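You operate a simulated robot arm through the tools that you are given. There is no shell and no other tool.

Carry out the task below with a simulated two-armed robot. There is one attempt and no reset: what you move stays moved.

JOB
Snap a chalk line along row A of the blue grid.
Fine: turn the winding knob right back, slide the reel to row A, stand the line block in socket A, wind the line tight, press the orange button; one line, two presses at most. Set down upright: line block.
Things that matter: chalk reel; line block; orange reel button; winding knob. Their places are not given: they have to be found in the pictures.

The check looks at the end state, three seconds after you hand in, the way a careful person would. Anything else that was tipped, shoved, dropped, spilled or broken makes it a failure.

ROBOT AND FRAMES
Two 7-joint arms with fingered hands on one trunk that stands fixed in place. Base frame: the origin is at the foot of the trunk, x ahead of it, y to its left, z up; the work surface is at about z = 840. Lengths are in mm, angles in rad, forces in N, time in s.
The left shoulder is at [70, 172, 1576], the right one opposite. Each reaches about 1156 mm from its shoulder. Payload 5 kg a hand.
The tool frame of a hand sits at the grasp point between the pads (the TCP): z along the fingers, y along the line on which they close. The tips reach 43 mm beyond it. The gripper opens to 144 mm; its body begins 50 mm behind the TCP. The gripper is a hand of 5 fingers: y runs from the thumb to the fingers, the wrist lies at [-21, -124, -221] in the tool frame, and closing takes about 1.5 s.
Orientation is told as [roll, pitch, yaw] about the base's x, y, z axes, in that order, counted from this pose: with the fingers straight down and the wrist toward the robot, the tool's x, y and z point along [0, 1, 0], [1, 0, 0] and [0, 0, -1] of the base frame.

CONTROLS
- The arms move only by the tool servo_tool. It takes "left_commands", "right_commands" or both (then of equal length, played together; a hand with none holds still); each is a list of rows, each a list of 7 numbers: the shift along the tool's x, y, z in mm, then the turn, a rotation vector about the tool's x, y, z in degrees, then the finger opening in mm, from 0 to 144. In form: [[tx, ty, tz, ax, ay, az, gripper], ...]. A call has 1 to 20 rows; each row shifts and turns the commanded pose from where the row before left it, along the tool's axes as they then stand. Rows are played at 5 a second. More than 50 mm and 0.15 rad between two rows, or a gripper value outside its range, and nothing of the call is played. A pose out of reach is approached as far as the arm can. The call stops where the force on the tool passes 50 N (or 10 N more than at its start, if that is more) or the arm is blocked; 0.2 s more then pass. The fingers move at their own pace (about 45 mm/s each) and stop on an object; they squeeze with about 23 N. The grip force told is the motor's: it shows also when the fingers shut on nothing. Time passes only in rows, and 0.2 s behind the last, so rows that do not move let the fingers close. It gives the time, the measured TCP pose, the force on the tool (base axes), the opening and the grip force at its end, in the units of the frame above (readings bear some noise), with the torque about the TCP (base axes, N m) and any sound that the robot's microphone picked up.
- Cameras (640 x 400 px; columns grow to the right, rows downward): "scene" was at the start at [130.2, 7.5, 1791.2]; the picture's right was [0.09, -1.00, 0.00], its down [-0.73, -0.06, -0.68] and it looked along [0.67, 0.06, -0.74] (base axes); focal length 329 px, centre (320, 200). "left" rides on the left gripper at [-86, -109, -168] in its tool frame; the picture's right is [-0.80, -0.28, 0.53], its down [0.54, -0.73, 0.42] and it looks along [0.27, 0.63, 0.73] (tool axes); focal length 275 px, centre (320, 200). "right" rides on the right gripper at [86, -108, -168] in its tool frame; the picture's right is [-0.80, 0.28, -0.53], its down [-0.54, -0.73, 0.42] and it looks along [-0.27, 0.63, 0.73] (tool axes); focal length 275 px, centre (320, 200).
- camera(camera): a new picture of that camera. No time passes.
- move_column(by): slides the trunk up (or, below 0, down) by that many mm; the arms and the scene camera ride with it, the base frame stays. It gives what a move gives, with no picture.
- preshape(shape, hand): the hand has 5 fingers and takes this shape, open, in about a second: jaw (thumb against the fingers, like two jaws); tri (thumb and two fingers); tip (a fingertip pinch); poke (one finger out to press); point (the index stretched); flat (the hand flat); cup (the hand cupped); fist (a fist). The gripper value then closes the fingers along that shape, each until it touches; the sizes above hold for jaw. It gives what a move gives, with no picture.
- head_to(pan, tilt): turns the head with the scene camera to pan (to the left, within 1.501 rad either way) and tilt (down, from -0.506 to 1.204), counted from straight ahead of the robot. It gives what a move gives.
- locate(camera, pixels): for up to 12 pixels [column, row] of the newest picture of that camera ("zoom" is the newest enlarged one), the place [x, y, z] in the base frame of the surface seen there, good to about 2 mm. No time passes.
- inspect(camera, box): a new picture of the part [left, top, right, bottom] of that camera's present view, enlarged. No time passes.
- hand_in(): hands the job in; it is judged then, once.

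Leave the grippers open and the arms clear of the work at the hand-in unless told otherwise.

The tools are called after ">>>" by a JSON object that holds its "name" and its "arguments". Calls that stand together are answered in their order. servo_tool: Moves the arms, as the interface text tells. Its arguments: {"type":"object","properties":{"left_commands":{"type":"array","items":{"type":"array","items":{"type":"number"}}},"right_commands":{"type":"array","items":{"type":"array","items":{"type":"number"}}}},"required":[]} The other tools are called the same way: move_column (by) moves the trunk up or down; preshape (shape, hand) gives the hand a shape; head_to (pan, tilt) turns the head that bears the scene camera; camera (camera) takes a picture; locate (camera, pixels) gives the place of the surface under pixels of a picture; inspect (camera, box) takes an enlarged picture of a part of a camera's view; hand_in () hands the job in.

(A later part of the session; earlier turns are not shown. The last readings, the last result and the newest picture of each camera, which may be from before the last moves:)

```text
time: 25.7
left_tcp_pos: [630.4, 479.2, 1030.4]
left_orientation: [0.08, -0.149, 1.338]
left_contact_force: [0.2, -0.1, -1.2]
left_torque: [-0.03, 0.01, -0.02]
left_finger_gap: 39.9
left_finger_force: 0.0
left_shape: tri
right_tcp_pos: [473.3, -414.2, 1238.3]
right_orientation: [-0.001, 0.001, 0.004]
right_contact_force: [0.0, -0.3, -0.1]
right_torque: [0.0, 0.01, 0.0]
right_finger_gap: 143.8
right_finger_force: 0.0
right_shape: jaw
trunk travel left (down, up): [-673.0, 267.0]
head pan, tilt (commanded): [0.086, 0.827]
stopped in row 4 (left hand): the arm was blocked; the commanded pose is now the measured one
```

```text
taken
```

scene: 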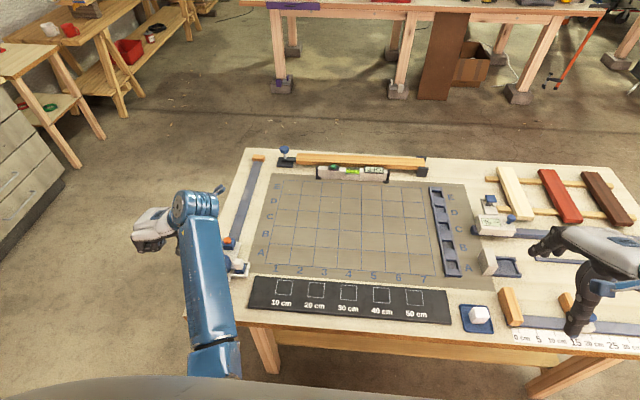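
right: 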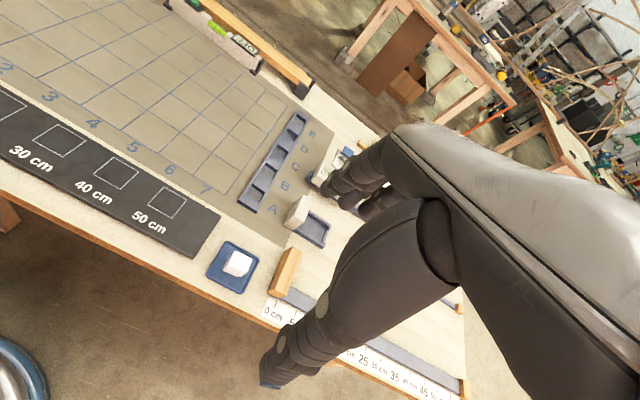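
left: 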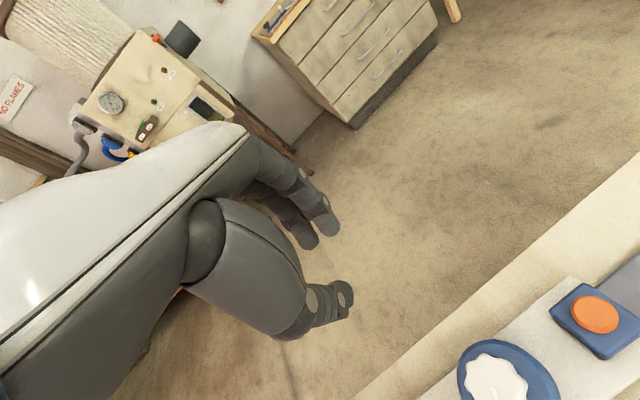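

The arm configuration is cramped at this yaw (the elbow is folded near the trunk). I'll unwind the yaw by 75° here, in the clear, then correct the tilt.

>>> {"name": "servo_tool", "arguments": {"left_commands": [[0, 0, 0, 0, 0, 6, 52], [0, 0, 0, 0, 0, 6, 52], [0, 0, 0, 0, 0, 6, 52], [0, 0, 0, 0, 0, 6, 52], [0, 0, 0, 0, 0, 6, 52], [0, 0, 0, 0, 0, 6, 52], [0, 0, 0, 0, 0, 6, 52], [0, 0, 0, 0, 0, 6, 52], [0, 0, 0, 0, 0, 6, 52], [0, 0, 0, 0, 0, 6, 52]]}}

>>> {"name": "camera", "arguments": {"camera": "scene"}}

```text
time: 27.9
left_tcp_pos: [630.7, 477.6, 1029.7]
left_orientation: [0.167, -0.002, 0.293]
left_contact_force: [0.7, -0.3, 0.3]
left_torque: [0.0, 0.02, 0.04]
left_finger_gap: 51.5
left_finger_force: 0.0
left_shape: tri
right_tcp_pos: [472.7, -415.6, 1239.2]
right_orientation: [0.0, 0.001, 0.002]
right_contact_force: [0.2, -0.4, 0.4]
right_torque: [-0.02, -0.03, -0.01]
right_finger_gap: 143.7
right_finger_force: 0.1
right_shape: jaw
trunk travel left (down, up): [-673.0, 267.0]
head pan, tilt (commanded): [0.086, 0.827]
```

```text
taken
```

scene: 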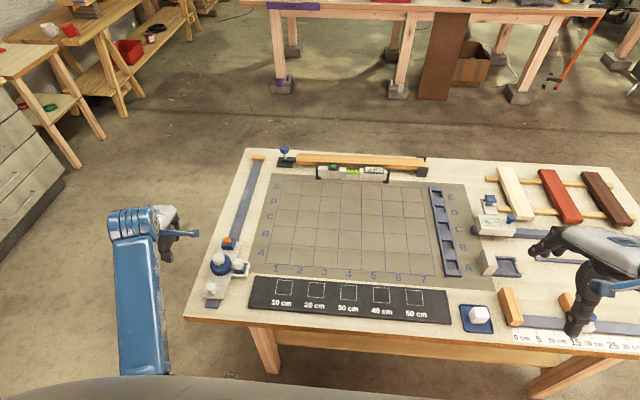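

The reel is visible again. I'll correct the 0.167 rad tilt (turn −9.6° about tool y) and inspect the reel.

>>> {"name": "servo_tool", "arguments": {"left_commands": [[0, 0, 0, 0, -4.8, 0, 52], [0, 0, 0, 0, -4.8, 0, 52], [0, 0, 0, 0, 0, 0, 52]]}}

>>> {"name": "inspect", "arguments": {"camera": "scene", "box": [203, 242, 253, 282]}}

>>> {"name": "inspect", "arguments": {"camera": "scene", "box": [180, 150, 290, 310]}}

```text
time: 28.7
left_tcp_pos: [630.8, 475.7, 1029.7]
left_orientation: [-0.001, -0.003, 0.295]
left_contact_force: [0.2, 0.3, 0.7]
left_torque: [-0.03, -0.01, -0.02]
left_finger_gap: 51.7
left_finger_force: 0.1
left_shape: tri
right_tcp_pos: [472.7, -414.7, 1238.8]
right_orientation: [0.0, 0.0, 0.002]
right_contact_force: [0.2, -0.3, 0.7]
right_torque: [0.01, 0.0, -0.02]
right_finger_gap: 143.9
right_finger_force: 0.0
right_shape: jaw
trunk travel left (down, up): [-673.0, 267.0]
head pan, tilt (commanded): [0.086, 0.827]
```

```text
10.00 times, centred on (228, 262) of scene
```

zoom: 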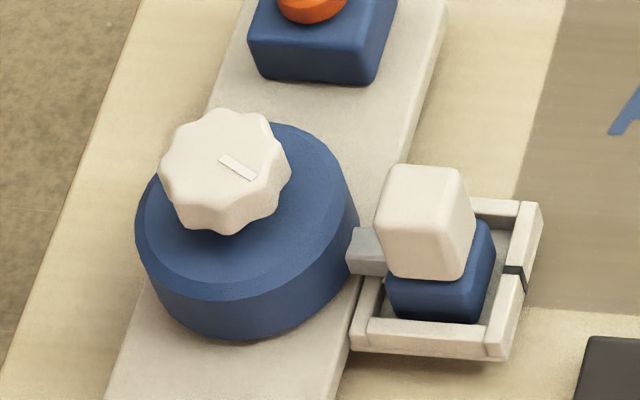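

```text
2.50 times, centred on (235, 230) of scene
```

zoom: 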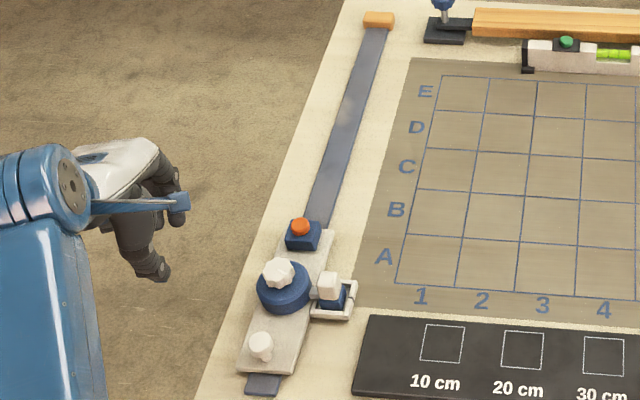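

The knob mark now points roughly to −y, so it has turned back about 90°; nothing else is disturbed. I'll go back over the knob at yaw −35° for the next stroke.

>>> {"name": "servo_tool", "arguments": {"left_commands": [[0, 0, 0, 0, 0, 7.4, 52], [0, 0, 0, 0, 0, 7.4, 52], [0, 0, 0, 0, 0, 7.4, 52], [0, 0, 0, 0, 0, 7.4, 52], [0, 0, 0, 0, 0, 7.4, 52], [0, 0, 0, 0, 0, 7.4, 52], [0, 0, 0, 0, 0, 7.5, 52], [-23.4, 28.3, 0, 0, 0, 0, 52], [-23.4, 28.3, 0, 0, 0, 0, 52], [-23.4, 28.3, 0, 0, 0, 0, 52], [0, 0, 0, 0, 0, 0, 52]]}}

>>> {"name": "inspect", "arguments": {"camera": "left", "box": [240, 150, 460, 350]}}

```text
time: 31.1
left_tcp_pos: [661.9, 371.2, 1031.2]
left_orientation: [0.003, 0.0, -0.609]
left_contact_force: [0.3, 0.3, -0.4]
left_torque: [-0.02, 0.02, 0.0]
left_finger_gap: 51.6
left_finger_force: 0.0
left_shape: tri
right_tcp_pos: [474.2, -414.7, 1237.3]
right_orientation: [0.001, 0.0, 0.003]
right_contact_force: [1.4, 0.4, -0.7]
right_torque: [-0.01, 0.0, -0.02]
right_finger_gap: 143.8
right_finger_force: 0.1
right_shape: jaw
trunk travel left (down, up): [-673.0, 267.0]
head pan, tilt (commanded): [0.086, 0.827]
```

```text
2.00 times, centred on (350, 250) of left
```

zoom: 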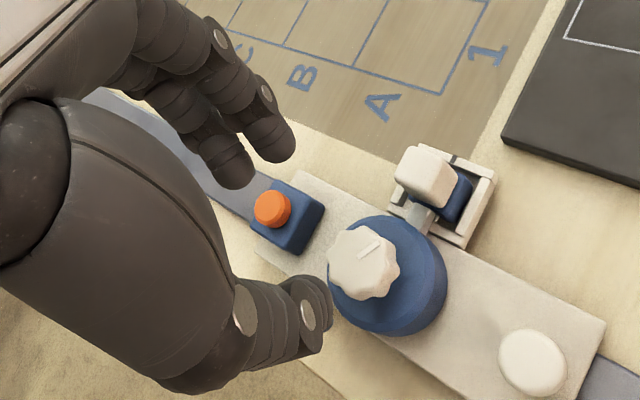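

I descend to TCP z ≈ 938 around the knob.

>>> {"name": "servo_tool", "arguments": {"left_commands": [[-1.4, 0, 30, 0, 0, 0, 52], [0, 0, 30, 0, 0, 0, 52], [0, 0, 20, 0, 0, 0, 52], [0, 0, 12, 0, 0, 0, 52], [0, 0, 0, 0, 0, 0, 52]]}}

>>> {"name": "inspect", "arguments": {"camera": "left", "box": [260, 170, 420, 350]}}

```text
time: 32.3
left_tcp_pos: [659.7, 369.0, 939.3]
left_orientation: [0.003, -0.002, -0.609]
left_contact_force: [0.4, -0.6, 0.3]
left_torque: [-0.03, 0.02, -0.01]
left_finger_gap: 51.9
left_finger_force: 0.0
left_shape: tri
right_tcp_pos: [472.4, -415.2, 1239.2]
right_orientation: [0.0, 0.0, 0.002]
right_contact_force: [-0.2, 0.1, -0.4]
right_torque: [-0.01, -0.02, -0.03]
right_finger_gap: 143.6
right_finger_force: 0.1
right_shape: jaw
trunk travel left (down, up): [-673.0, 267.0]
head pan, tilt (commanded): [0.086, 0.827]
```

```text
2.22 times, centred on (340, 260) of left
```

zoom: 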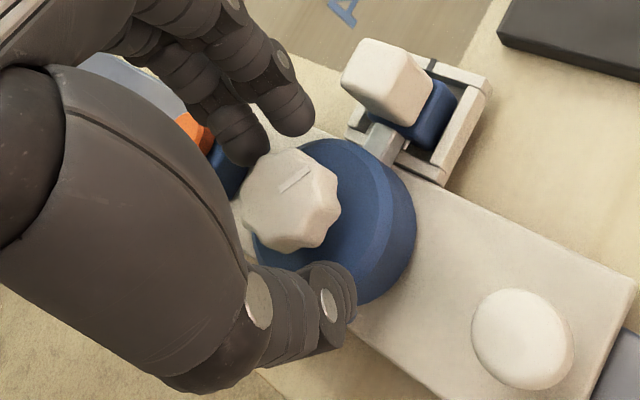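

Good alignment. I lower 2 mm, close, and turn counter-clockwise 30° first.

>>> {"name": "servo_tool", "arguments": {"left_commands": [[0, 0, 2, 0, 0, 0, 20], [0, 0, 0, 0, 0, 0, 20], [0, 0, 0, 0, 0, 0, 20], [0, 0, 0, 0, 0, 0, 20], [0, 0, 0, 0, 0, 0, 20], [0, 0, 0, 0, 0, 0, 20], [0, 0, 0, 0, 0, -5, 20], [0, 0, 0, 0, 0, -5, 20], [0, 0, 0, 0, 0, -5, 20], [0, 0, 0, 0, 0, -5, 20], [0, 0, 0, 0, 0, -5, 20], [0, 0, 0, 0, 0, -5, 20]]}}

>>> {"name": "inspect", "arguments": {"camera": "left", "box": [260, 170, 420, 350]}}

```text
time: 34.9
left_tcp_pos: [660.1, 370.1, 937.6]
left_orientation: [0.001, -0.003, -0.085]
left_contact_force: [-3.2, 0.9, -0.4]
left_torque: [0.03, 0.09, -0.04]
left_finger_gap: 25.9
left_finger_force: 23.3
left_shape: tri
right_tcp_pos: [471.6, -415.6, 1238.5]
right_orientation: [0.001, -0.001, 0.002]
right_contact_force: [-0.7, -0.1, 0.1]
right_torque: [0.04, 0.01, 0.02]
right_finger_gap: 143.7
right_finger_force: 0.1
right_shape: jaw
trunk travel left (down, up): [-673.0, 267.0]
head pan, tilt (commanded): [0.086, 0.827]
```

```text
2.22 times, centred on (340, 260) of left
```

zoom: 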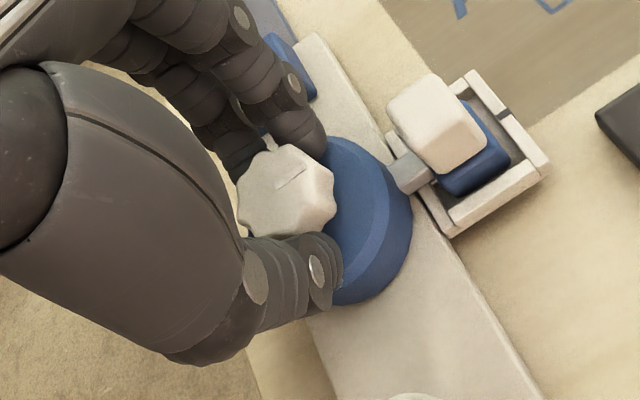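

The knob follows (mark fixed relative to the hand), torque −0.04. I continue 50° to yaw +45°.

>>> {"name": "servo_tool", "arguments": {"left_commands": [[0, 0, 0, 0, 0, -5, 20], [0, 0, 0, 0, 0, -5, 20], [0, 0, 0, 0, 0, -5, 20], [0, 0, 0, 0, 0, -5, 20], [0, 0, 0, 0, 0, -5, 20], [0, 0, 0, 0, 0, -5, 20], [0, 0, 0, 0, 0, -5, 20], [0, 0, 0, 0, 0, -5, 20], [0, 0, 0, 0, 0, -5, 20], [0, 0, 0, 0, 0, -5, 20]]}}

>>> {"name": "inspect", "arguments": {"camera": "left", "box": [260, 170, 420, 350]}}

```text
time: 37.1
left_tcp_pos: [661.2, 369.7, 936.2]
left_orientation: [-0.002, -0.002, 0.789]
left_contact_force: [-0.8, -2.6, -0.9]
left_torque: [-0.06, 0.03, 0.0]
left_finger_gap: 26.0
left_finger_force: 23.3
left_shape: tri
right_tcp_pos: [473.7, -415.9, 1237.3]
right_orientation: [0.001, -0.001, 0.0]
right_contact_force: [-0.1, -1.1, 0.2]
right_torque: [0.07, -0.02, 0.02]
right_finger_gap: 143.7
right_finger_force: 0.0
right_shape: jaw
trunk travel left (down, up): [-673.0, 267.0]
head pan, tilt (commanded): [0.086, 0.827]
```

```text
2.22 times, centred on (340, 260) of left
```

zoom: 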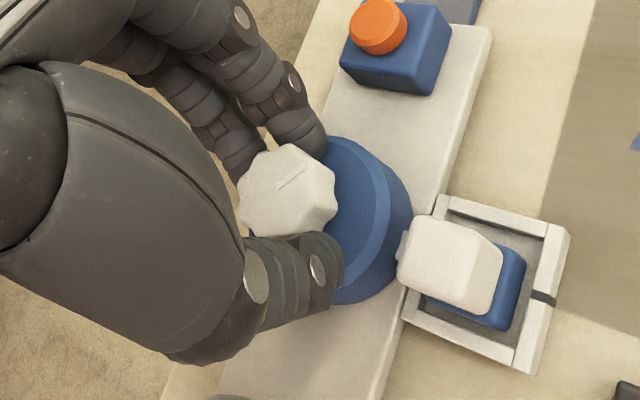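

Still turning freely. I release, lift, swing back to yaw −35°, and come down for another stroke.

>>> {"name": "servo_tool", "arguments": {"left_commands": [[0, 0, 0, 0, 0, 0, 52], [0, 0, 0, 0, 0, 0, 52], [0, 0, -5, 0, 0, 0, 52], [0, 0, -25, 0, 0, 0, 52], [0, 0, -25, 0, 0, 0, 52], [0, 0, 0, 0, 0, 8, 52], [0, 0, 0, 0, 0, 8, 52], [0, 0, 0, 0, 0, 8, 52], [0, 0, 0, 0, 0, 8, 52], [0, 0, 0, 0, 0, 8, 52], [0, 0, 0, 0, 0, 8, 52], [0, 0, 0, 0, 0, 8, 52], [0, 0, 0, 0, 0, 8, 52], [0, 0, 0, 0, 0, 8, 52], [0, 0, 0, 0, 0, 8, 52], [0, 0, 25, 0, 0, 0, 52], [0, 0, 25, 0, 0, 0, 52], [0, 0, 5, 0, 0, 0, 52]]}}

>>> {"name": "inspect", "arguments": {"camera": "left", "box": [260, 170, 420, 350]}}

>>> {"name": "inspect", "arguments": {"camera": "scene", "box": [203, 242, 253, 282]}}

```text
time: 40.9
left_tcp_pos: [659.9, 370.7, 936.6]
left_orientation: [0.005, -0.003, -0.61]
left_contact_force: [-0.1, 0.3, 0.6]
left_torque: [0.0, 0.0, 0.02]
left_finger_gap: 51.7
left_finger_force: 0.1
left_shape: tri
right_tcp_pos: [473.3, -415.4, 1238.3]
right_orientation: [-0.001, 0.001, 0.002]
right_contact_force: [0.8, 0.3, -0.5]
right_torque: [0.0, 0.0, 0.01]
right_finger_gap: 143.8
right_finger_force: 0.1
right_shape: jaw
trunk travel left (down, up): [-673.0, 267.0]
head pan, tilt (commanded): [0.086, 0.827]
```

```text
2.22 times, centred on (340, 260) of left
```

zoom: 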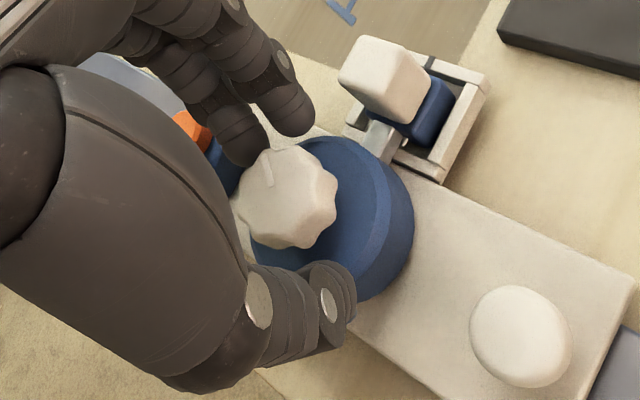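

```text
10.00 times, centred on (228, 262) of scene
```

zoom: 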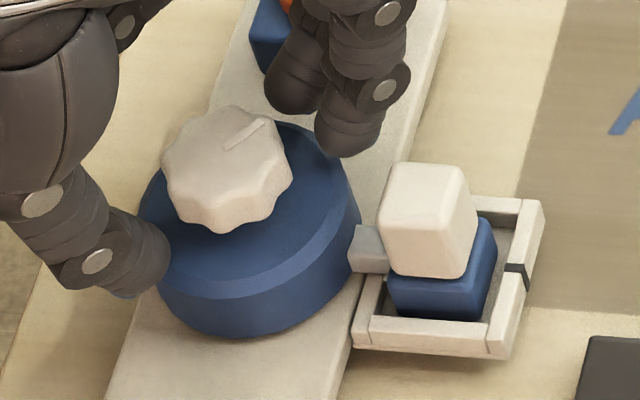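

Mark now points toward +x/−y. Next stroke: close and turn 45°.

>>> {"name": "servo_tool", "arguments": {"left_commands": [[0, 0, 0, 0, 0, 0, 20], [0, 0, 0, 0, 0, 0, 20], [0, 0, 0, 0, 0, 0, 20], [0, 0, 0, 0, 0, 0, 20], [0, 0, 0, 0, 0, 0, 20], [0, 0, 0, 0, 0, -5, 20], [0, 0, 0, 0, 0, -5, 20], [0, 0, 0, 0, 0, -5, 20], [0, 0, 0, 0, 0, -5, 20], [0, 0, 0, 0, 0, -5, 20], [0, 0, 0, 0, 0, -5, 20], [0, 0, 0, 0, 0, -5, 20], [0, 0, 0, 0, 0, -5, 20], [0, 0, 0, 0, 0, -5, 20]]}}

>>> {"name": "inspect", "arguments": {"camera": "left", "box": [260, 170, 420, 350]}}

```text
time: 43.9
left_tcp_pos: [660.6, 368.5, 936.6]
left_orientation: [0.001, -0.004, 0.177]
left_contact_force: [-0.1, -3.2, -2.0]
left_torque: [-0.09, -0.1, -0.16]
left_finger_gap: 26.7
left_finger_force: 23.0
left_shape: tri
right_tcp_pos: [473.1, -417.4, 1238.0]
right_orientation: [-0.001, -0.001, 0.001]
right_contact_force: [0.4, -0.9, 0.1]
right_torque: [-0.02, 0.01, -0.02]
right_finger_gap: 143.7
right_finger_force: 0.1
right_shape: jaw
trunk travel left (down, up): [-673.0, 267.0]
head pan, tilt (commanded): [0.086, 0.827]
```

```text
2.22 times, centred on (340, 260) of left
```

zoom: 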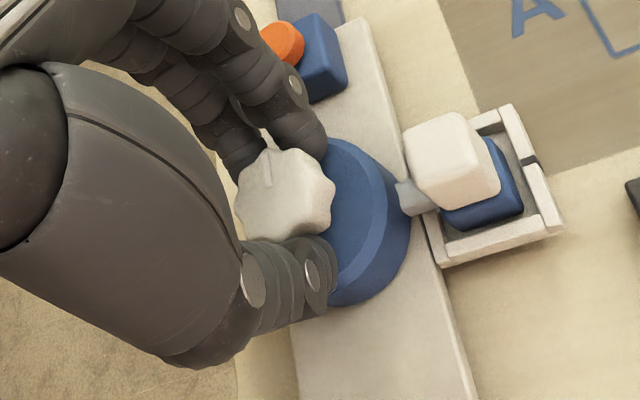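

Torque is now −0.16 N·m, opposing the turn. I turn 20° more to see whether it's the end stop.

>>> {"name": "servo_tool", "arguments": {"left_commands": [[0, 0, 0, 0, 0, -5, 20], [0, 0, 0, 0, 0, -5, 20], [0, 0, 0, 0, 0, -5, 20], [0, 0, 0, 0, 0, -5, 20], [0, 0, 0, 0, 0, 0, 20]]}}

>>> {"name": "inspect", "arguments": {"camera": "left", "box": [260, 170, 420, 350]}}

```text
time: 45.1
left_tcp_pos: [660.6, 367.7, 936.7]
left_orientation: [-0.001, -0.003, 0.524]
left_contact_force: [2.6, -11.1, -3.2]
left_torque: [-0.38, -0.2, -0.41]
left_finger_gap: 25.6
left_finger_force: 23.4
left_shape: tri
right_tcp_pos: [472.5, -414.9, 1238.6]
right_orientation: [0.0, 0.0, -0.001]
right_contact_force: [0.1, -0.2, -0.1]
right_torque: [0.0, -0.02, -0.01]
right_finger_gap: 143.9
right_finger_force: 0.0
right_shape: jaw
trunk travel left (down, up): [-673.0, 267.0]
head pan, tilt (commanded): [0.086, 0.827]
```

```text
2.22 times, centred on (340, 260) of left
```

zoom: 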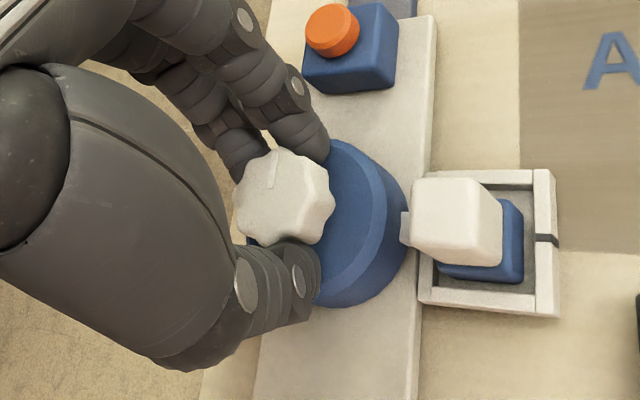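

Torque has risen to −0.41 N·m. It looks like the end stop; I try 8° more gently to confirm.

>>> {"name": "servo_tool", "arguments": {"left_commands": [[0, 0, 0, 0, 0, -4, 20], [0, 0, 0, 0, 0, -4, 20], [0, 0, 0, 0, 0, 0, 20]]}}

>>> {"name": "inspect", "arguments": {"camera": "left", "box": [260, 170, 420, 350]}}

>>> {"name": "inspect", "arguments": {"camera": "scene", "box": [203, 242, 253, 282]}}

```text
time: 45.9
left_tcp_pos: [660.2, 369.0, 938.0]
left_orientation: [-0.001, -0.003, 0.666]
left_contact_force: [5.1, -10.3, -5.4]
left_torque: [-0.3, -0.3, -0.45]
left_finger_gap: 25.3
left_finger_force: 22.9
left_shape: tri
right_tcp_pos: [474.1, -415.0, 1237.8]
right_orientation: [-0.001, -0.001, 0.003]
right_contact_force: [0.1, 0.0, 1.3]
right_torque: [0.0, -0.01, 0.01]
right_finger_gap: 143.8
right_finger_force: 0.0
right_shape: jaw
trunk travel left (down, up): [-673.0, 267.0]
head pan, tilt (commanded): [0.086, 0.827]
```

```text
2.22 times, centred on (340, 260) of left
```

zoom: 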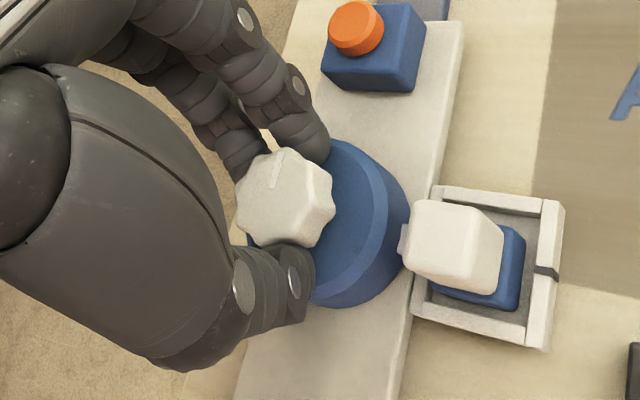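

```text
10.00 times, centred on (228, 262) of scene
```

zoom: 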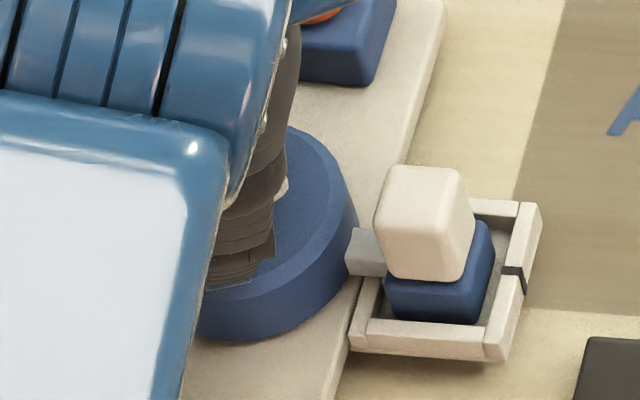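

The mark is slipping relative to the fingers, so the knob is at its back stop. I relieve the twist slightly, open, and lift off.

>>> {"name": "servo_tool", "arguments": {"left_commands": [[0, 0, 0, 0, 0, 0, 52], [0, 0, 0, 0, 0, 0, 52], [0, 0, 0, 0, 0, 0, 52], [0, 0, -20, 0, 0, 0, 52], [0, 0, -30, 0, 0, 0, 52], [0, 0, -30, 0, 0, 0, 52], [0, 0, 0, 0, 0, 7, 52], [0, 0, 0, 0, 0, 7, 52], [0, 0, 0, 0, 0, 7, 52], [0, 0, 0, 0, 0, 7, 52], [0, 0, 0, 0, 0, 5, 52], [0, -40, 0, 0, 0, 0, 52], [0, -40, 0, 0, 0, 0, 52], [0, 0, 0, 0, 0, 5, 52]]}}

>>> {"name": "inspect", "arguments": {"camera": "scene", "box": [203, 242, 253, 282]}}

>>> {"name": "inspect", "arguments": {"camera": "left", "box": [260, 130, 460, 330]}}

```text
time: 48.9
left_tcp_pos: [582.0, 363.7, 1015.0]
left_orientation: [-0.001, -0.003, 0.001]
left_contact_force: [-0.5, 0.5, 1.0]
left_torque: [-0.02, 0.01, 0.01]
left_finger_gap: 51.9
left_finger_force: 0.2
left_shape: tri
right_tcp_pos: [475.0, -414.6, 1238.0]
right_orientation: [0.0, 0.003, 0.001]
right_contact_force: [0.0, -0.4, 0.3]
right_torque: [-0.02, 0.1, 0.03]
right_finger_gap: 143.9
right_finger_force: 0.0
right_shape: jaw
trunk travel left (down, up): [-673.0, 267.0]
head pan, tilt (commanded): [0.086, 0.827]
```

```text
10.00 times, centred on (228, 262) of scene
```

zoom: 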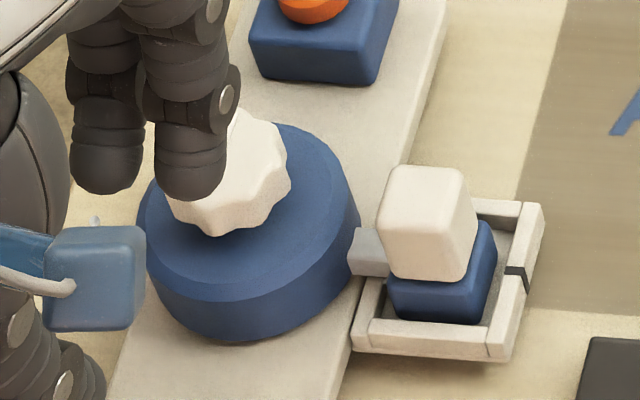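

```text
2.00 times, centred on (360, 230) of left
```

zoom: 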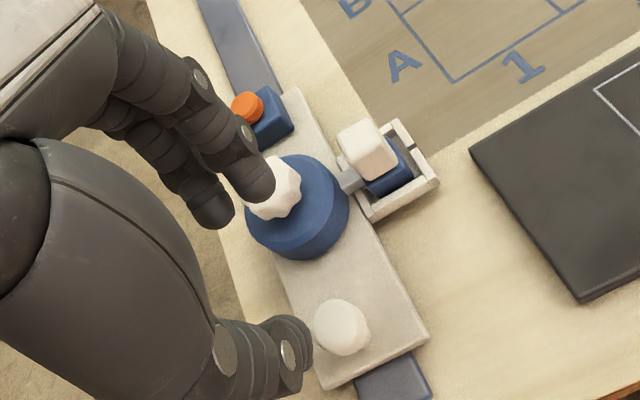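

Now the slide. I'll locate the white peg's outline and the cradle mark in the left camera zoom and the scene.

>>> {"name": "locate", "arguments": {"camera": "zoom", "pixels": [[340, 303], [316, 325], [342, 350], [365, 325], [340, 325], [350, 372], [322, 383], [425, 340], [275, 215], [300, 258], [335, 245], [300, 170]]}}

>>> {"name": "inspect", "arguments": {"camera": "scene", "box": [190, 255, 250, 315]}}

```text
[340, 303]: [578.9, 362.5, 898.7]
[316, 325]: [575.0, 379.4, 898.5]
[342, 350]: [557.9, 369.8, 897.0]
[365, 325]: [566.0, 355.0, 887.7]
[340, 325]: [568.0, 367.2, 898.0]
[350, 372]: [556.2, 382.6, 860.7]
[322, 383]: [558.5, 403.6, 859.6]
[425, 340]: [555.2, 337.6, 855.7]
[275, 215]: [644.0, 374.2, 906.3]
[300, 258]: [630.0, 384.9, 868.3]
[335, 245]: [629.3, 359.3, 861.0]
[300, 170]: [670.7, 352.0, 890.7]
```

```text
6.67 times, centred on (220, 285) of scene
```

zoom: 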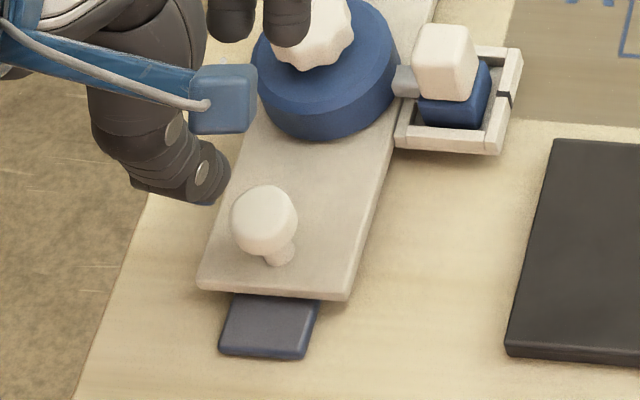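

Peg head centre ≈ (568, 368), z 880–899, Ø ≈ 28; drum edge at x ≈ 628. I move over the peg and descend to TCP z ≈ 914 with a 52 mm gap.

>>> {"name": "servo_tool", "arguments": {"left_commands": [[4.8, -14, 0, 0, 0, 0, 52], [0, 0, 30, 0, 0, 0, 52], [0, 0, 30, 0, 0, 0, 52], [0, 0, 20, 0, 0, 0, 52], [0, 0, 20, 0, 0, 0, 52], [0, 0, 0, 0, 0, 0, 52]]}}

>>> {"name": "inspect", "arguments": {"camera": "left", "box": [260, 150, 460, 350]}}

>>> {"name": "inspect", "arguments": {"camera": "scene", "box": [180, 235, 260, 315]}}

```text
time: 50.3
left_tcp_pos: [566.9, 368.7, 917.2]
left_orientation: [0.002, -0.003, 0.003]
left_contact_force: [0.1, 0.4, -0.5]
left_torque: [-0.01, -0.01, 0.03]
left_finger_gap: 51.6
left_finger_force: 0.0
left_shape: tri
right_tcp_pos: [473.6, -416.0, 1236.5]
right_orientation: [0.001, 0.0, 0.001]
right_contact_force: [0.3, -0.7, 0.5]
right_torque: [0.01, 0.01, -0.04]
right_finger_gap: 143.9
right_finger_force: 0.0
right_shape: jaw
trunk travel left (down, up): [-673.0, 267.0]
head pan, tilt (commanded): [0.086, 0.827]
```

```text
2.00 times, centred on (360, 250) of left
```

zoom: 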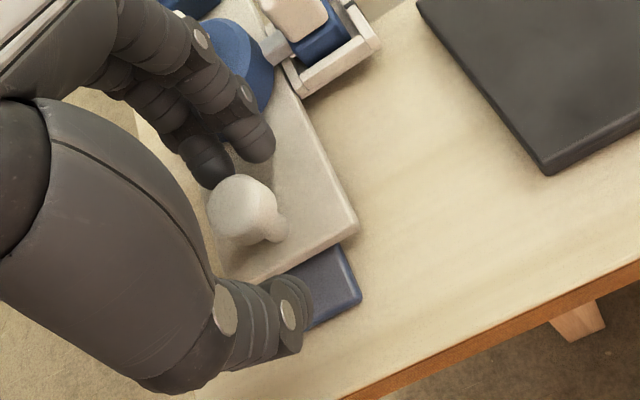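

```text
5.00 times, centred on (220, 275) of scene
```

zoom: 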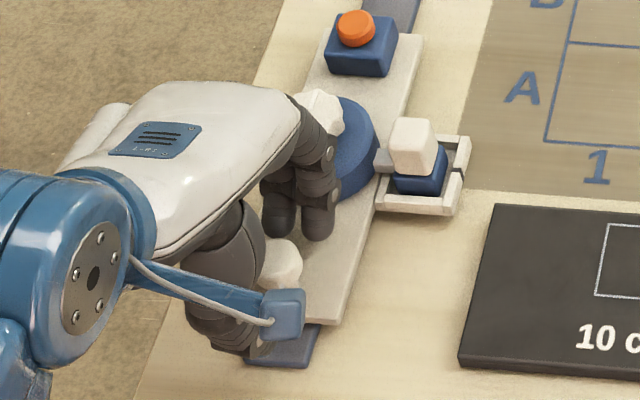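

Clear of contact. I lower 4 mm and close on the peg.

>>> {"name": "servo_tool", "arguments": {"left_commands": [[0, 0, 4, 0, 0, 0, 52], [0, 0, 0, 0, 0, 0, 10], [0, 0, 0, 0, 0, 0, 10], [0, 0, 0, 0, 0, 0, 10], [0, 0, 0, 0, 0, 0, 10], [0, 0, 0, 0, 0, 0, 10], [0, 0, 0, 0, 0, 0, 10]]}}

>>> {"name": "inspect", "arguments": {"camera": "left", "box": [260, 150, 460, 350]}}

```text
time: 51.9
left_tcp_pos: [566.9, 366.6, 911.2]
left_orientation: [0.001, -0.002, 0.001]
left_contact_force: [1.1, -1.6, -9.2]
left_torque: [-0.04, -0.04, -0.04]
left_finger_gap: 14.4
left_finger_force: 22.8
left_shape: tri
right_tcp_pos: [472.6, -415.4, 1238.3]
right_orientation: [0.0, 0.001, 0.002]
right_contact_force: [0.0, -0.1, 0.1]
right_torque: [0.01, -0.01, 0.03]
right_finger_gap: 143.8
right_finger_force: 0.0
right_shape: jaw
trunk travel left (down, up): [-673.0, 267.0]
head pan, tilt (commanded): [0.086, 0.827]
```

```text
2.00 times, centred on (360, 250) of left
```

zoom: 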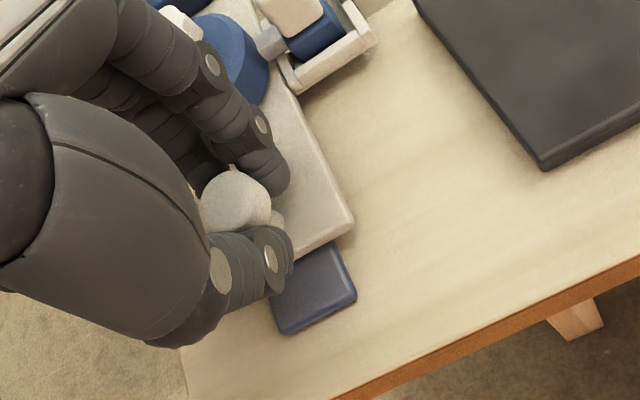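

Gripped. I slide the carriage +x by 40 mm in small steps.

>>> {"name": "servo_tool", "arguments": {"left_commands": [[0, 6, 1.5, 0, 0, 0, 10], [0, 8, 0, 0, 0, 0, 10], [0, 8, 0, 0, 0, 0, 10], [0, 8, 0, 0, 0, 0, 10], [0, 10, 0, 0, 0, 0, 10], [0, 0, 0, 0, 0, 0, 10]]}}

>>> {"name": "inspect", "arguments": {"camera": "scene", "box": [180, 225, 280, 315]}}

```text
time: 53.3
left_tcp_pos: [608.1, 367.8, 911.0]
left_orientation: [0.001, -0.003, 0.003]
left_contact_force: [1.8, 1.2, -3.5]
left_torque: [-0.01, -0.01, -0.03]
left_finger_gap: 14.4
left_finger_force: 23.5
left_shape: tri
right_tcp_pos: [472.9, -415.2, 1238.2]
right_orientation: [0.0, 0.0, 0.004]
right_contact_force: [-0.1, -0.8, 0.8]
right_torque: [-0.02, -0.04, 0.04]
right_finger_gap: 144.0
right_finger_force: 0.0
right_shape: jaw
trunk travel left (down, up): [-673.0, 267.0]
head pan, tilt (commanded): [0.086, 0.827]
```

```text
4.44 times, centred on (230, 270) of scene
```

zoom: 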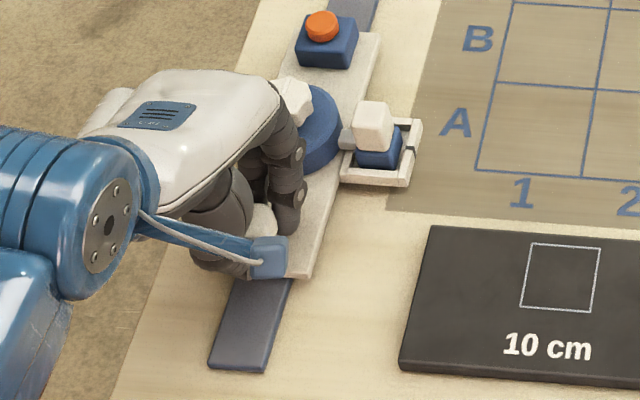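

The whole carriage with cradle and block slides along. I go 38 mm more, then measure against row A.

>>> {"name": "servo_tool", "arguments": {"left_commands": [[0, 8, 0, 0, 0, 0, 10], [0, 8, 0, 0, 0, 0, 10], [0, 8, 0, 0, 0, 0, 10], [0, 8, 0, 0, 0, 0, 10], [0, 6, 0, 0, 0, 0, 10], [0, 0, 0, 0, 0, 0, 10]]}}

>>> {"name": "inspect", "arguments": {"camera": "scene", "box": [215, 225, 285, 281]}}

```text
time: 54.7
left_tcp_pos: [645.4, 367.5, 911.5]
left_orientation: [0.001, -0.003, 0.001]
left_contact_force: [2.8, -1.3, -3.9]
left_torque: [-0.02, -0.02, 0.0]
left_finger_gap: 14.6
left_finger_force: 23.1
left_shape: tri
right_tcp_pos: [473.4, -414.6, 1238.7]
right_orientation: [0.0, 0.001, 0.0]
right_contact_force: [-0.1, -0.1, -0.5]
right_torque: [0.01, -0.01, 0.02]
right_finger_gap: 143.6
right_finger_force: 0.0
right_shape: jaw
trunk travel left (down, up): [-673.0, 267.0]
head pan, tilt (commanded): [0.086, 0.827]
```

```text
7.14 times, centred on (250, 253) of scene
```

zoom: 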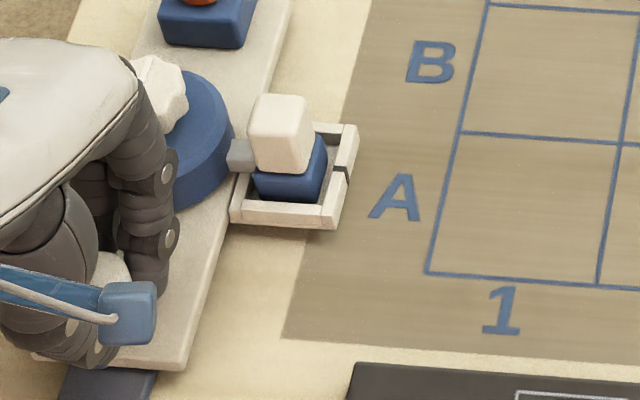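

>>> {"name": "locate", "arguments": {"camera": "zoom", "pixels": [[340, 168], [347, 174], [333, 172], [350, 128], [328, 224], [463, 132], [427, 272], [404, 196], [264, 98], [305, 102], [236, 220], [240, 155]]}}

```text
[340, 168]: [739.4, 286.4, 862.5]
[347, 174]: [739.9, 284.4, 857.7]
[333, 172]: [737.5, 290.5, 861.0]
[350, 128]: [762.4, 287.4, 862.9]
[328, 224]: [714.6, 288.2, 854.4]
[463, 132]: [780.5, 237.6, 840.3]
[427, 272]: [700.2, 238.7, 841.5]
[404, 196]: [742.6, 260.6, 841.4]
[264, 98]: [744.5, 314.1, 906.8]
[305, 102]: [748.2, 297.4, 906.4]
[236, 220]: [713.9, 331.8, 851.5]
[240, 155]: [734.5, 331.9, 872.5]
```

Cradle mark is at x ≈ 739, row A lines at ≈ 700–702 and 780–783 (centre ≈ 741–742). I'll sample more points to refine the row-A and socket-A centres.

>>> {"name": "inspect", "arguments": {"camera": "scene", "box": [425, 235, 485, 285]}}

>>> {"name": "locate", "arguments": {"camera": "zoom", "pixels": [[40, 166], [80, 168], [60, 334], [110, 338], [240, 205], [290, 207], [262, 285], [310, 288], [100, 170], [30, 331], [225, 205], [250, 288]]}}

```text
8.00 times, centred on (455, 260) of scene
```

zoom: 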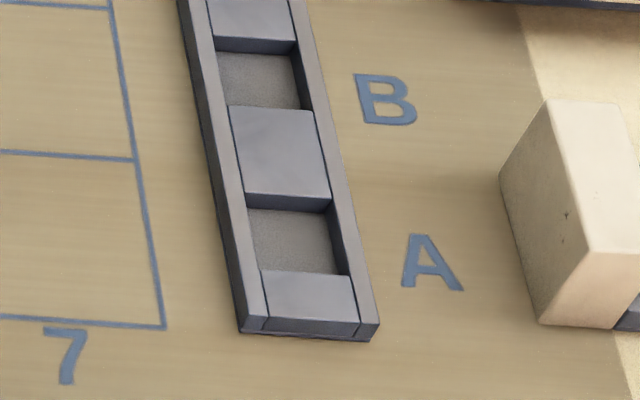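

```text
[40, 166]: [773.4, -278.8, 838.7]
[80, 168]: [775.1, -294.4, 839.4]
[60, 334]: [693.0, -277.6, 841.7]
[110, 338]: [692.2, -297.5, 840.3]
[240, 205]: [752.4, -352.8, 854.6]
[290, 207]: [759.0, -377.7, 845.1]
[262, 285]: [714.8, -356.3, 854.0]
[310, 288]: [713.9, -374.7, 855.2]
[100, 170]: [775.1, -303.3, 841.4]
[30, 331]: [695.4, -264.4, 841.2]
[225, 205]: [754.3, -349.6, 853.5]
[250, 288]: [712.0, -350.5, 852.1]
```

I'll pick the line centres more carefully: top line at row ≈152–160, bottom ≈318–326, socket edges ≈197 and ≈272.

>>> {"name": "locate", "arguments": {"camera": "zoom", "pixels": [[20, 153], [70, 156], [120, 159], [20, 319], [80, 322], [150, 326], [265, 195], [310, 197], [275, 274], [330, 276], [260, 194], [300, 274]]}}

>>> {"name": "locate", "arguments": {"camera": "zoom", "pixels": [[246, 220], [254, 262], [328, 225], [338, 265], [222, 50], [300, 240], [285, 102], [260, 103], [285, 38], [260, 36], [220, 60], [300, 60]]}}

```text
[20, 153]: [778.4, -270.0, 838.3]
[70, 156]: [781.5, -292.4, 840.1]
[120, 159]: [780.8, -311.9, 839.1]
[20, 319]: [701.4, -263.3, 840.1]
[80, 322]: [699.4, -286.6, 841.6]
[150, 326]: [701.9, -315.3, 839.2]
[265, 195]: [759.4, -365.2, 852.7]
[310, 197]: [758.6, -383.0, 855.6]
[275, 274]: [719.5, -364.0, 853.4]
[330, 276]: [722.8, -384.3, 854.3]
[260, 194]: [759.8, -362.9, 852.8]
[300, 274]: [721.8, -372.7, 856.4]
```

```text
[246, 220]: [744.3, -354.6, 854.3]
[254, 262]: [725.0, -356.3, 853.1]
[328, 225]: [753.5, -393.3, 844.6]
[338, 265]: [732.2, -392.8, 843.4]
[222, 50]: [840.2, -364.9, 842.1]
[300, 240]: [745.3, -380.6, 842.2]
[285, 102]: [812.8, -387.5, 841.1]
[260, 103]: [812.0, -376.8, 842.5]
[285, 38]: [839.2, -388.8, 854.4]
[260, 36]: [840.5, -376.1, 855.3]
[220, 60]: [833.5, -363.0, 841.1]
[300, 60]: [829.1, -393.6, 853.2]
```

Row A centre is ≈ 740.5 and socket A centre ≈ 740; the cradle mark is at ≈ 739 (moved 78 of ≈ 80 mm). I nudge +1.8 mm and release the peg.

>>> {"name": "servo_tool", "arguments": {"left_commands": [[0, 1.8, 0, 0, 0, 0, 10], [0, 0, 0, 0, 0, 0, 10], [0, 0, 0, 0, 0, 0, 10]]}}

>>> {"name": "inspect", "arguments": {"camera": "scene", "box": [225, 230, 275, 270]}}

```text
time: 55.5
left_tcp_pos: [647.5, 367.0, 911.2]
left_orientation: [0.003, -0.005, 0.001]
left_contact_force: [-0.9, -1.9, -3.9]
left_torque: [-0.05, 0.1, -0.02]
left_finger_gap: 14.7
left_finger_force: 22.7
left_shape: tri
right_tcp_pos: [474.0, -415.9, 1237.5]
right_orientation: [0.0, 0.002, 0.002]
right_contact_force: [-0.8, -0.2, 0.0]
right_torque: [0.02, 0.0, -0.01]
right_finger_gap: 143.6
right_finger_force: 0.1
right_shape: jaw
trunk travel left (down, up): [-673.0, 267.0]
head pan, tilt (commanded): [0.086, 0.827]
```

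```text
10.00 times, centred on (250, 250) of scene
```

zoom: 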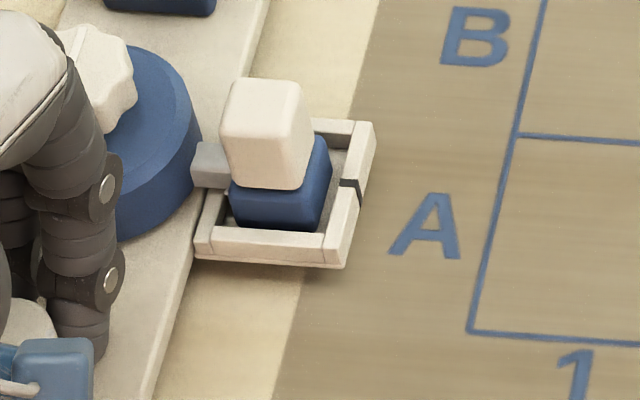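

>>> {"name": "locate", "arguments": {"camera": "zoom", "pixels": [[348, 182], [354, 184], [343, 181], [360, 124], [335, 262], [330, 236], [214, 146], [198, 180], [240, 82], [295, 85], [300, 125], [230, 115]]}}

>>> {"name": "locate", "arguments": {"camera": "zoom", "pixels": [[522, 135], [580, 139], [475, 331], [560, 337], [265, 222], [310, 226], [325, 150], [233, 190], [283, 178], [226, 225], [210, 160], [345, 150]]}}

```text
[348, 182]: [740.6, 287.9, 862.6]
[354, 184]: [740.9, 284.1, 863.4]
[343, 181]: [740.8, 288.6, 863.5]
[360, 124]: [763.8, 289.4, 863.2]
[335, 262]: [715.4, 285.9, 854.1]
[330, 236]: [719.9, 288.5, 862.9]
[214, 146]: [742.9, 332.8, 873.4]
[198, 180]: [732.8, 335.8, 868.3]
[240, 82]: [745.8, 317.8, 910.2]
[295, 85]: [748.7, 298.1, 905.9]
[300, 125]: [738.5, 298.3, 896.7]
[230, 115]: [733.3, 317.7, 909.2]
```

```text
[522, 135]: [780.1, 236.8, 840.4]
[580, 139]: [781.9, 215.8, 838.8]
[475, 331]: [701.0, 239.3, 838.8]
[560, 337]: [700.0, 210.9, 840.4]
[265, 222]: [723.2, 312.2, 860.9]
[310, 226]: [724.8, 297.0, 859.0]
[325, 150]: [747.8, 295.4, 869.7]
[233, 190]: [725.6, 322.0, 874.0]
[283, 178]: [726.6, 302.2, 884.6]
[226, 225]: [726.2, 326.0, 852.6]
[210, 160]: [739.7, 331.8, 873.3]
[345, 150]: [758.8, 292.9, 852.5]
```

The mark is at x = 740.8, right on row A's centre. I release the peg, lift and take the left hand away to the left-back.

>>> {"name": "servo_tool", "arguments": {"left_commands": [[0, 0, 0, 0, 0, 0, 50], [0, 0, 0, 0, 0, 0, 50], [0, 0, 0, 0, 0, 0, 50], [0, 0, -10, 0, 0, 0, 50], [0, 0, -30, 0, 0, 0, 50], [0, 0, -40, 0, 0, 0, 50], [10, -35, -30, 0, 0, 0, 50], [20, -35, -30, 0, 0, 0, 50], [20, -35, -20, 0, 0, 0, 50], [20, -35, 0, 0, 0, 0, 50], [20, -35, 0, 0, 0, 0, 50]]}}

>>> {"name": "inspect", "arguments": {"camera": "scene", "box": [205, 225, 275, 281]}}

>>> {"name": "camera", "arguments": {"camera": "left"}}

```text
refused: row 8 steps farther than a row can; nothing moved
```

```text
7.14 times, centred on (240, 253) of scene
```

zoom: 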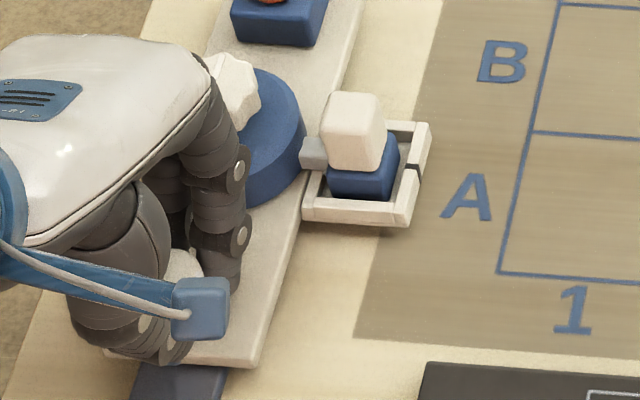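

```text
taken
```

left: 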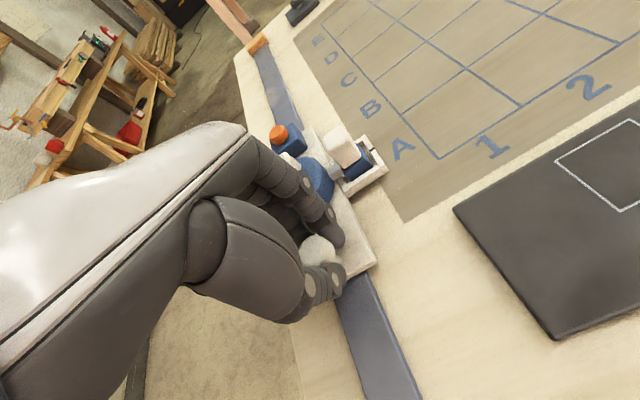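

One row was too long, so nothing moved. I repeat with smaller steps.

>>> {"name": "servo_tool", "arguments": {"left_commands": [[0, 0, 0, 0, 0, 0, 50], [0, 0, 0, 0, 0, 0, 50], [0, 0, 0, 0, 0, 0, 50], [0, 0, -10, 0, 0, 0, 50], [0, 0, -30, 0, 0, 0, 50], [0, 0, -40, 0, 0, 0, 50], [10, -30, -25, 0, 0, 0, 50], [15, -30, -25, 0, 0, 0, 50], [20, -30, -20, 0, 0, 0, 50], [20, -35, 0, 0, 0, 0, 50], [20, -35, 0, 0, 0, 0, 50]]}}

>>> {"name": "inspect", "arguments": {"camera": "scene", "box": [205, 225, 275, 281]}}

>>> {"name": "camera", "arguments": {"camera": "left"}}

```text
time: 57.9
left_tcp_pos: [483.7, 453.1, 1061.6]
left_orientation: [0.002, -0.007, 0.0]
left_contact_force: [0.5, -0.1, 0.5]
left_torque: [0.01, -0.02, -0.02]
left_finger_gap: 50.1
left_finger_force: 0.0
left_shape: tri
right_tcp_pos: [469.6, -415.1, 1239.4]
right_orientation: [-0.001, -0.003, 0.001]
right_contact_force: [-1.0, 0.3, 0.0]
right_torque: [0.01, -0.07, -0.01]
right_finger_gap: 144.0
right_finger_force: 0.1
right_shape: jaw
trunk travel left (down, up): [-673.0, 267.0]
head pan, tilt (commanded): [0.086, 0.827]
```

```text
7.14 times, centred on (240, 253) of scene
```

zoom: 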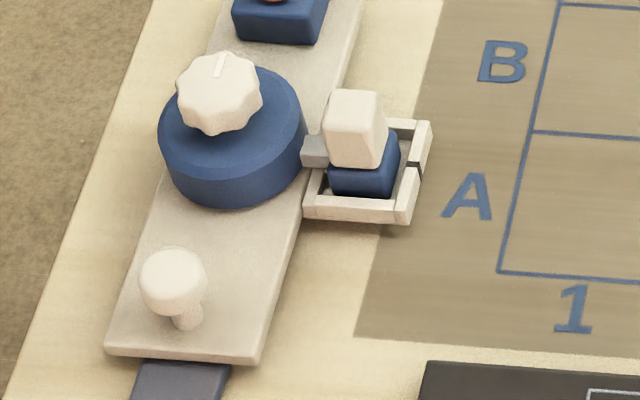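

```text
taken
```

left: 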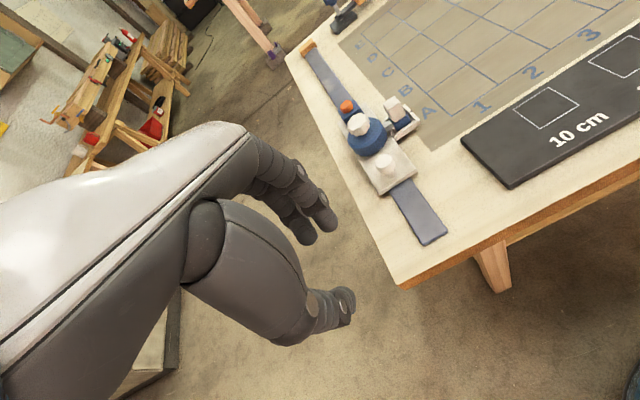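

The knob mark points about straight ahead (+x) at its back stop. I'll recheck the cradle mark after release and block geometry.

>>> {"name": "inspect", "arguments": {"camera": "scene", "box": [225, 230, 275, 270]}}

>>> {"name": "locate", "arguments": {"camera": "zoom", "pixels": [[348, 182], [354, 184], [343, 181], [238, 85], [292, 85], [305, 110], [245, 80], [232, 115], [300, 117], [270, 120], [265, 185], [320, 185]]}}

```text
10.00 times, centred on (250, 250) of scene
```

zoom: 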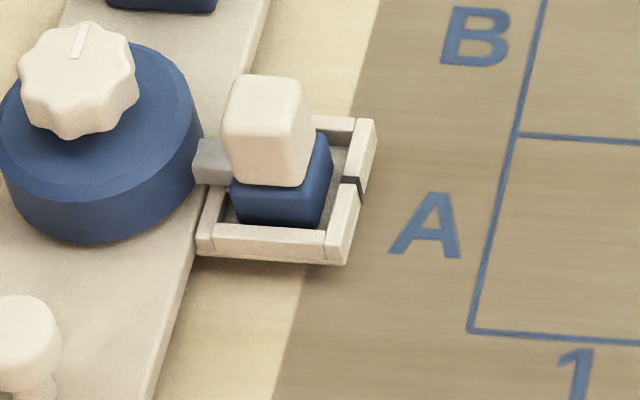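

```text
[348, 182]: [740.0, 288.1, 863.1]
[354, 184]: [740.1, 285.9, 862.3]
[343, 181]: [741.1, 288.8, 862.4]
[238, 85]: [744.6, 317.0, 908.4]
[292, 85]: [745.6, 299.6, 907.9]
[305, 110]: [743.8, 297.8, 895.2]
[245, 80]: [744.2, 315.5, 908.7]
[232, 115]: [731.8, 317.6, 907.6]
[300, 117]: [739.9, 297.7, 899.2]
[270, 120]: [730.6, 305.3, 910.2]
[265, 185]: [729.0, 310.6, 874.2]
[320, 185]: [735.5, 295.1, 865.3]
```

The carriage stayed at 740. Next the block: I'll take it with the right hand in tri shape, closing along x so the fingers stay clear of the drum and the line. First I set the shape, set gap 52, and move the left hand farther away while the right hand moves toward the block.

>>> {"name": "preshape", "arguments": {"hand": "right", "shape": "tri"}}

>>> {"name": "servo_tool", "arguments": {"left_commands": [[20, -15, -20, 0, 0, 0, 52], [20, -15, -20, 0, 0, 0, 52], [20, -15, -20, 0, 0, 0, 52], [0, 0, 0, 0, 0, 0, 52], [0, 0, 0, 0, 0, 0, 52], [0, 0, 0, 0, 0, 0, 52], [0, 0, 0, 0, 0, 0, 52], [0, 0, 0, 0, 0, 0, 52], [0, 0, 0, 0, 0, 0, 52], [0, 0, 0, 0, 0, 0, 52]], "right_commands": [[40, 10, 0, 0, 0, 0, 52], [40, 15, 0, 0, 0, 0, 52], [40, 15, 0, 0, 0, 0, 52], [40, 15, 0, 0, 0, 0, 52], [40, 15, 0, 0, 0, 0, 52], [40, 15, 0, 0, 0, 0, 52], [40, 15, 0, 0, 0, 0, 52], [40, 15, 0, 0, 0, 0, 52], [40, 15, 0, 0, 0, 0, 52], [40, 15, 0, 0, 0, 0, 52]]}}

>>> {"name": "camera", "arguments": {"camera": "scene"}}

```text
time: 58.8
left_tcp_pos: [485.9, 452.5, 1060.1]
left_orientation: [0.002, -0.002, 0.002]
left_contact_force: [0.4, -0.5, -0.7]
left_torque: [0.0, -0.01, -0.01]
left_finger_gap: 49.8
left_finger_force: 0.0
left_shape: tri
right_tcp_pos: [473.4, -415.3, 1238.4]
right_orientation: [0.002, -0.001, 0.001]
right_contact_force: [0.0, 1.2, 0.3]
right_torque: [-0.01, 0.02, 0.0]
right_finger_gap: 144.1
right_finger_force: 0.0
right_shape: tri
trunk travel left (down, up): [-673.0, 267.0]
head pan, tilt (commanded): [0.086, 0.827]
```

```text
time: 61.0
left_tcp_pos: [440.4, 513.5, 1119.0]
left_orientation: [0.0, -0.002, 0.001]
left_contact_force: [0.2, 0.5, -0.5]
left_torque: [-0.09, 0.02, -0.03]
left_finger_gap: 51.5
left_finger_force: 0.1
left_shape: tri
right_tcp_pos: [622.9, -15.1, 1236.4]
right_orientation: [-0.003, 0.0, -0.001]
right_contact_force: [-0.1, 0.2, -0.7]
right_torque: [-0.04, 0.01, -0.01]
right_finger_gap: 52.3
right_finger_force: 0.1
right_shape: tri
right hand out of reach, approached as far as the arm can: row 1
trunk travel left (down, up): [-673.0, 267.0]
head pan, tilt (commanded): [0.086, 0.827]
```

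```text
taken
```

scene: 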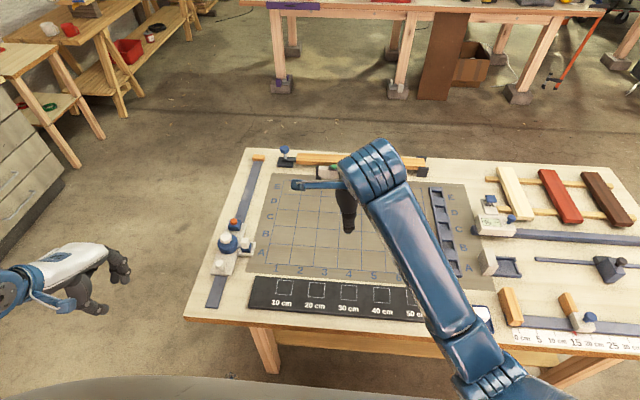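

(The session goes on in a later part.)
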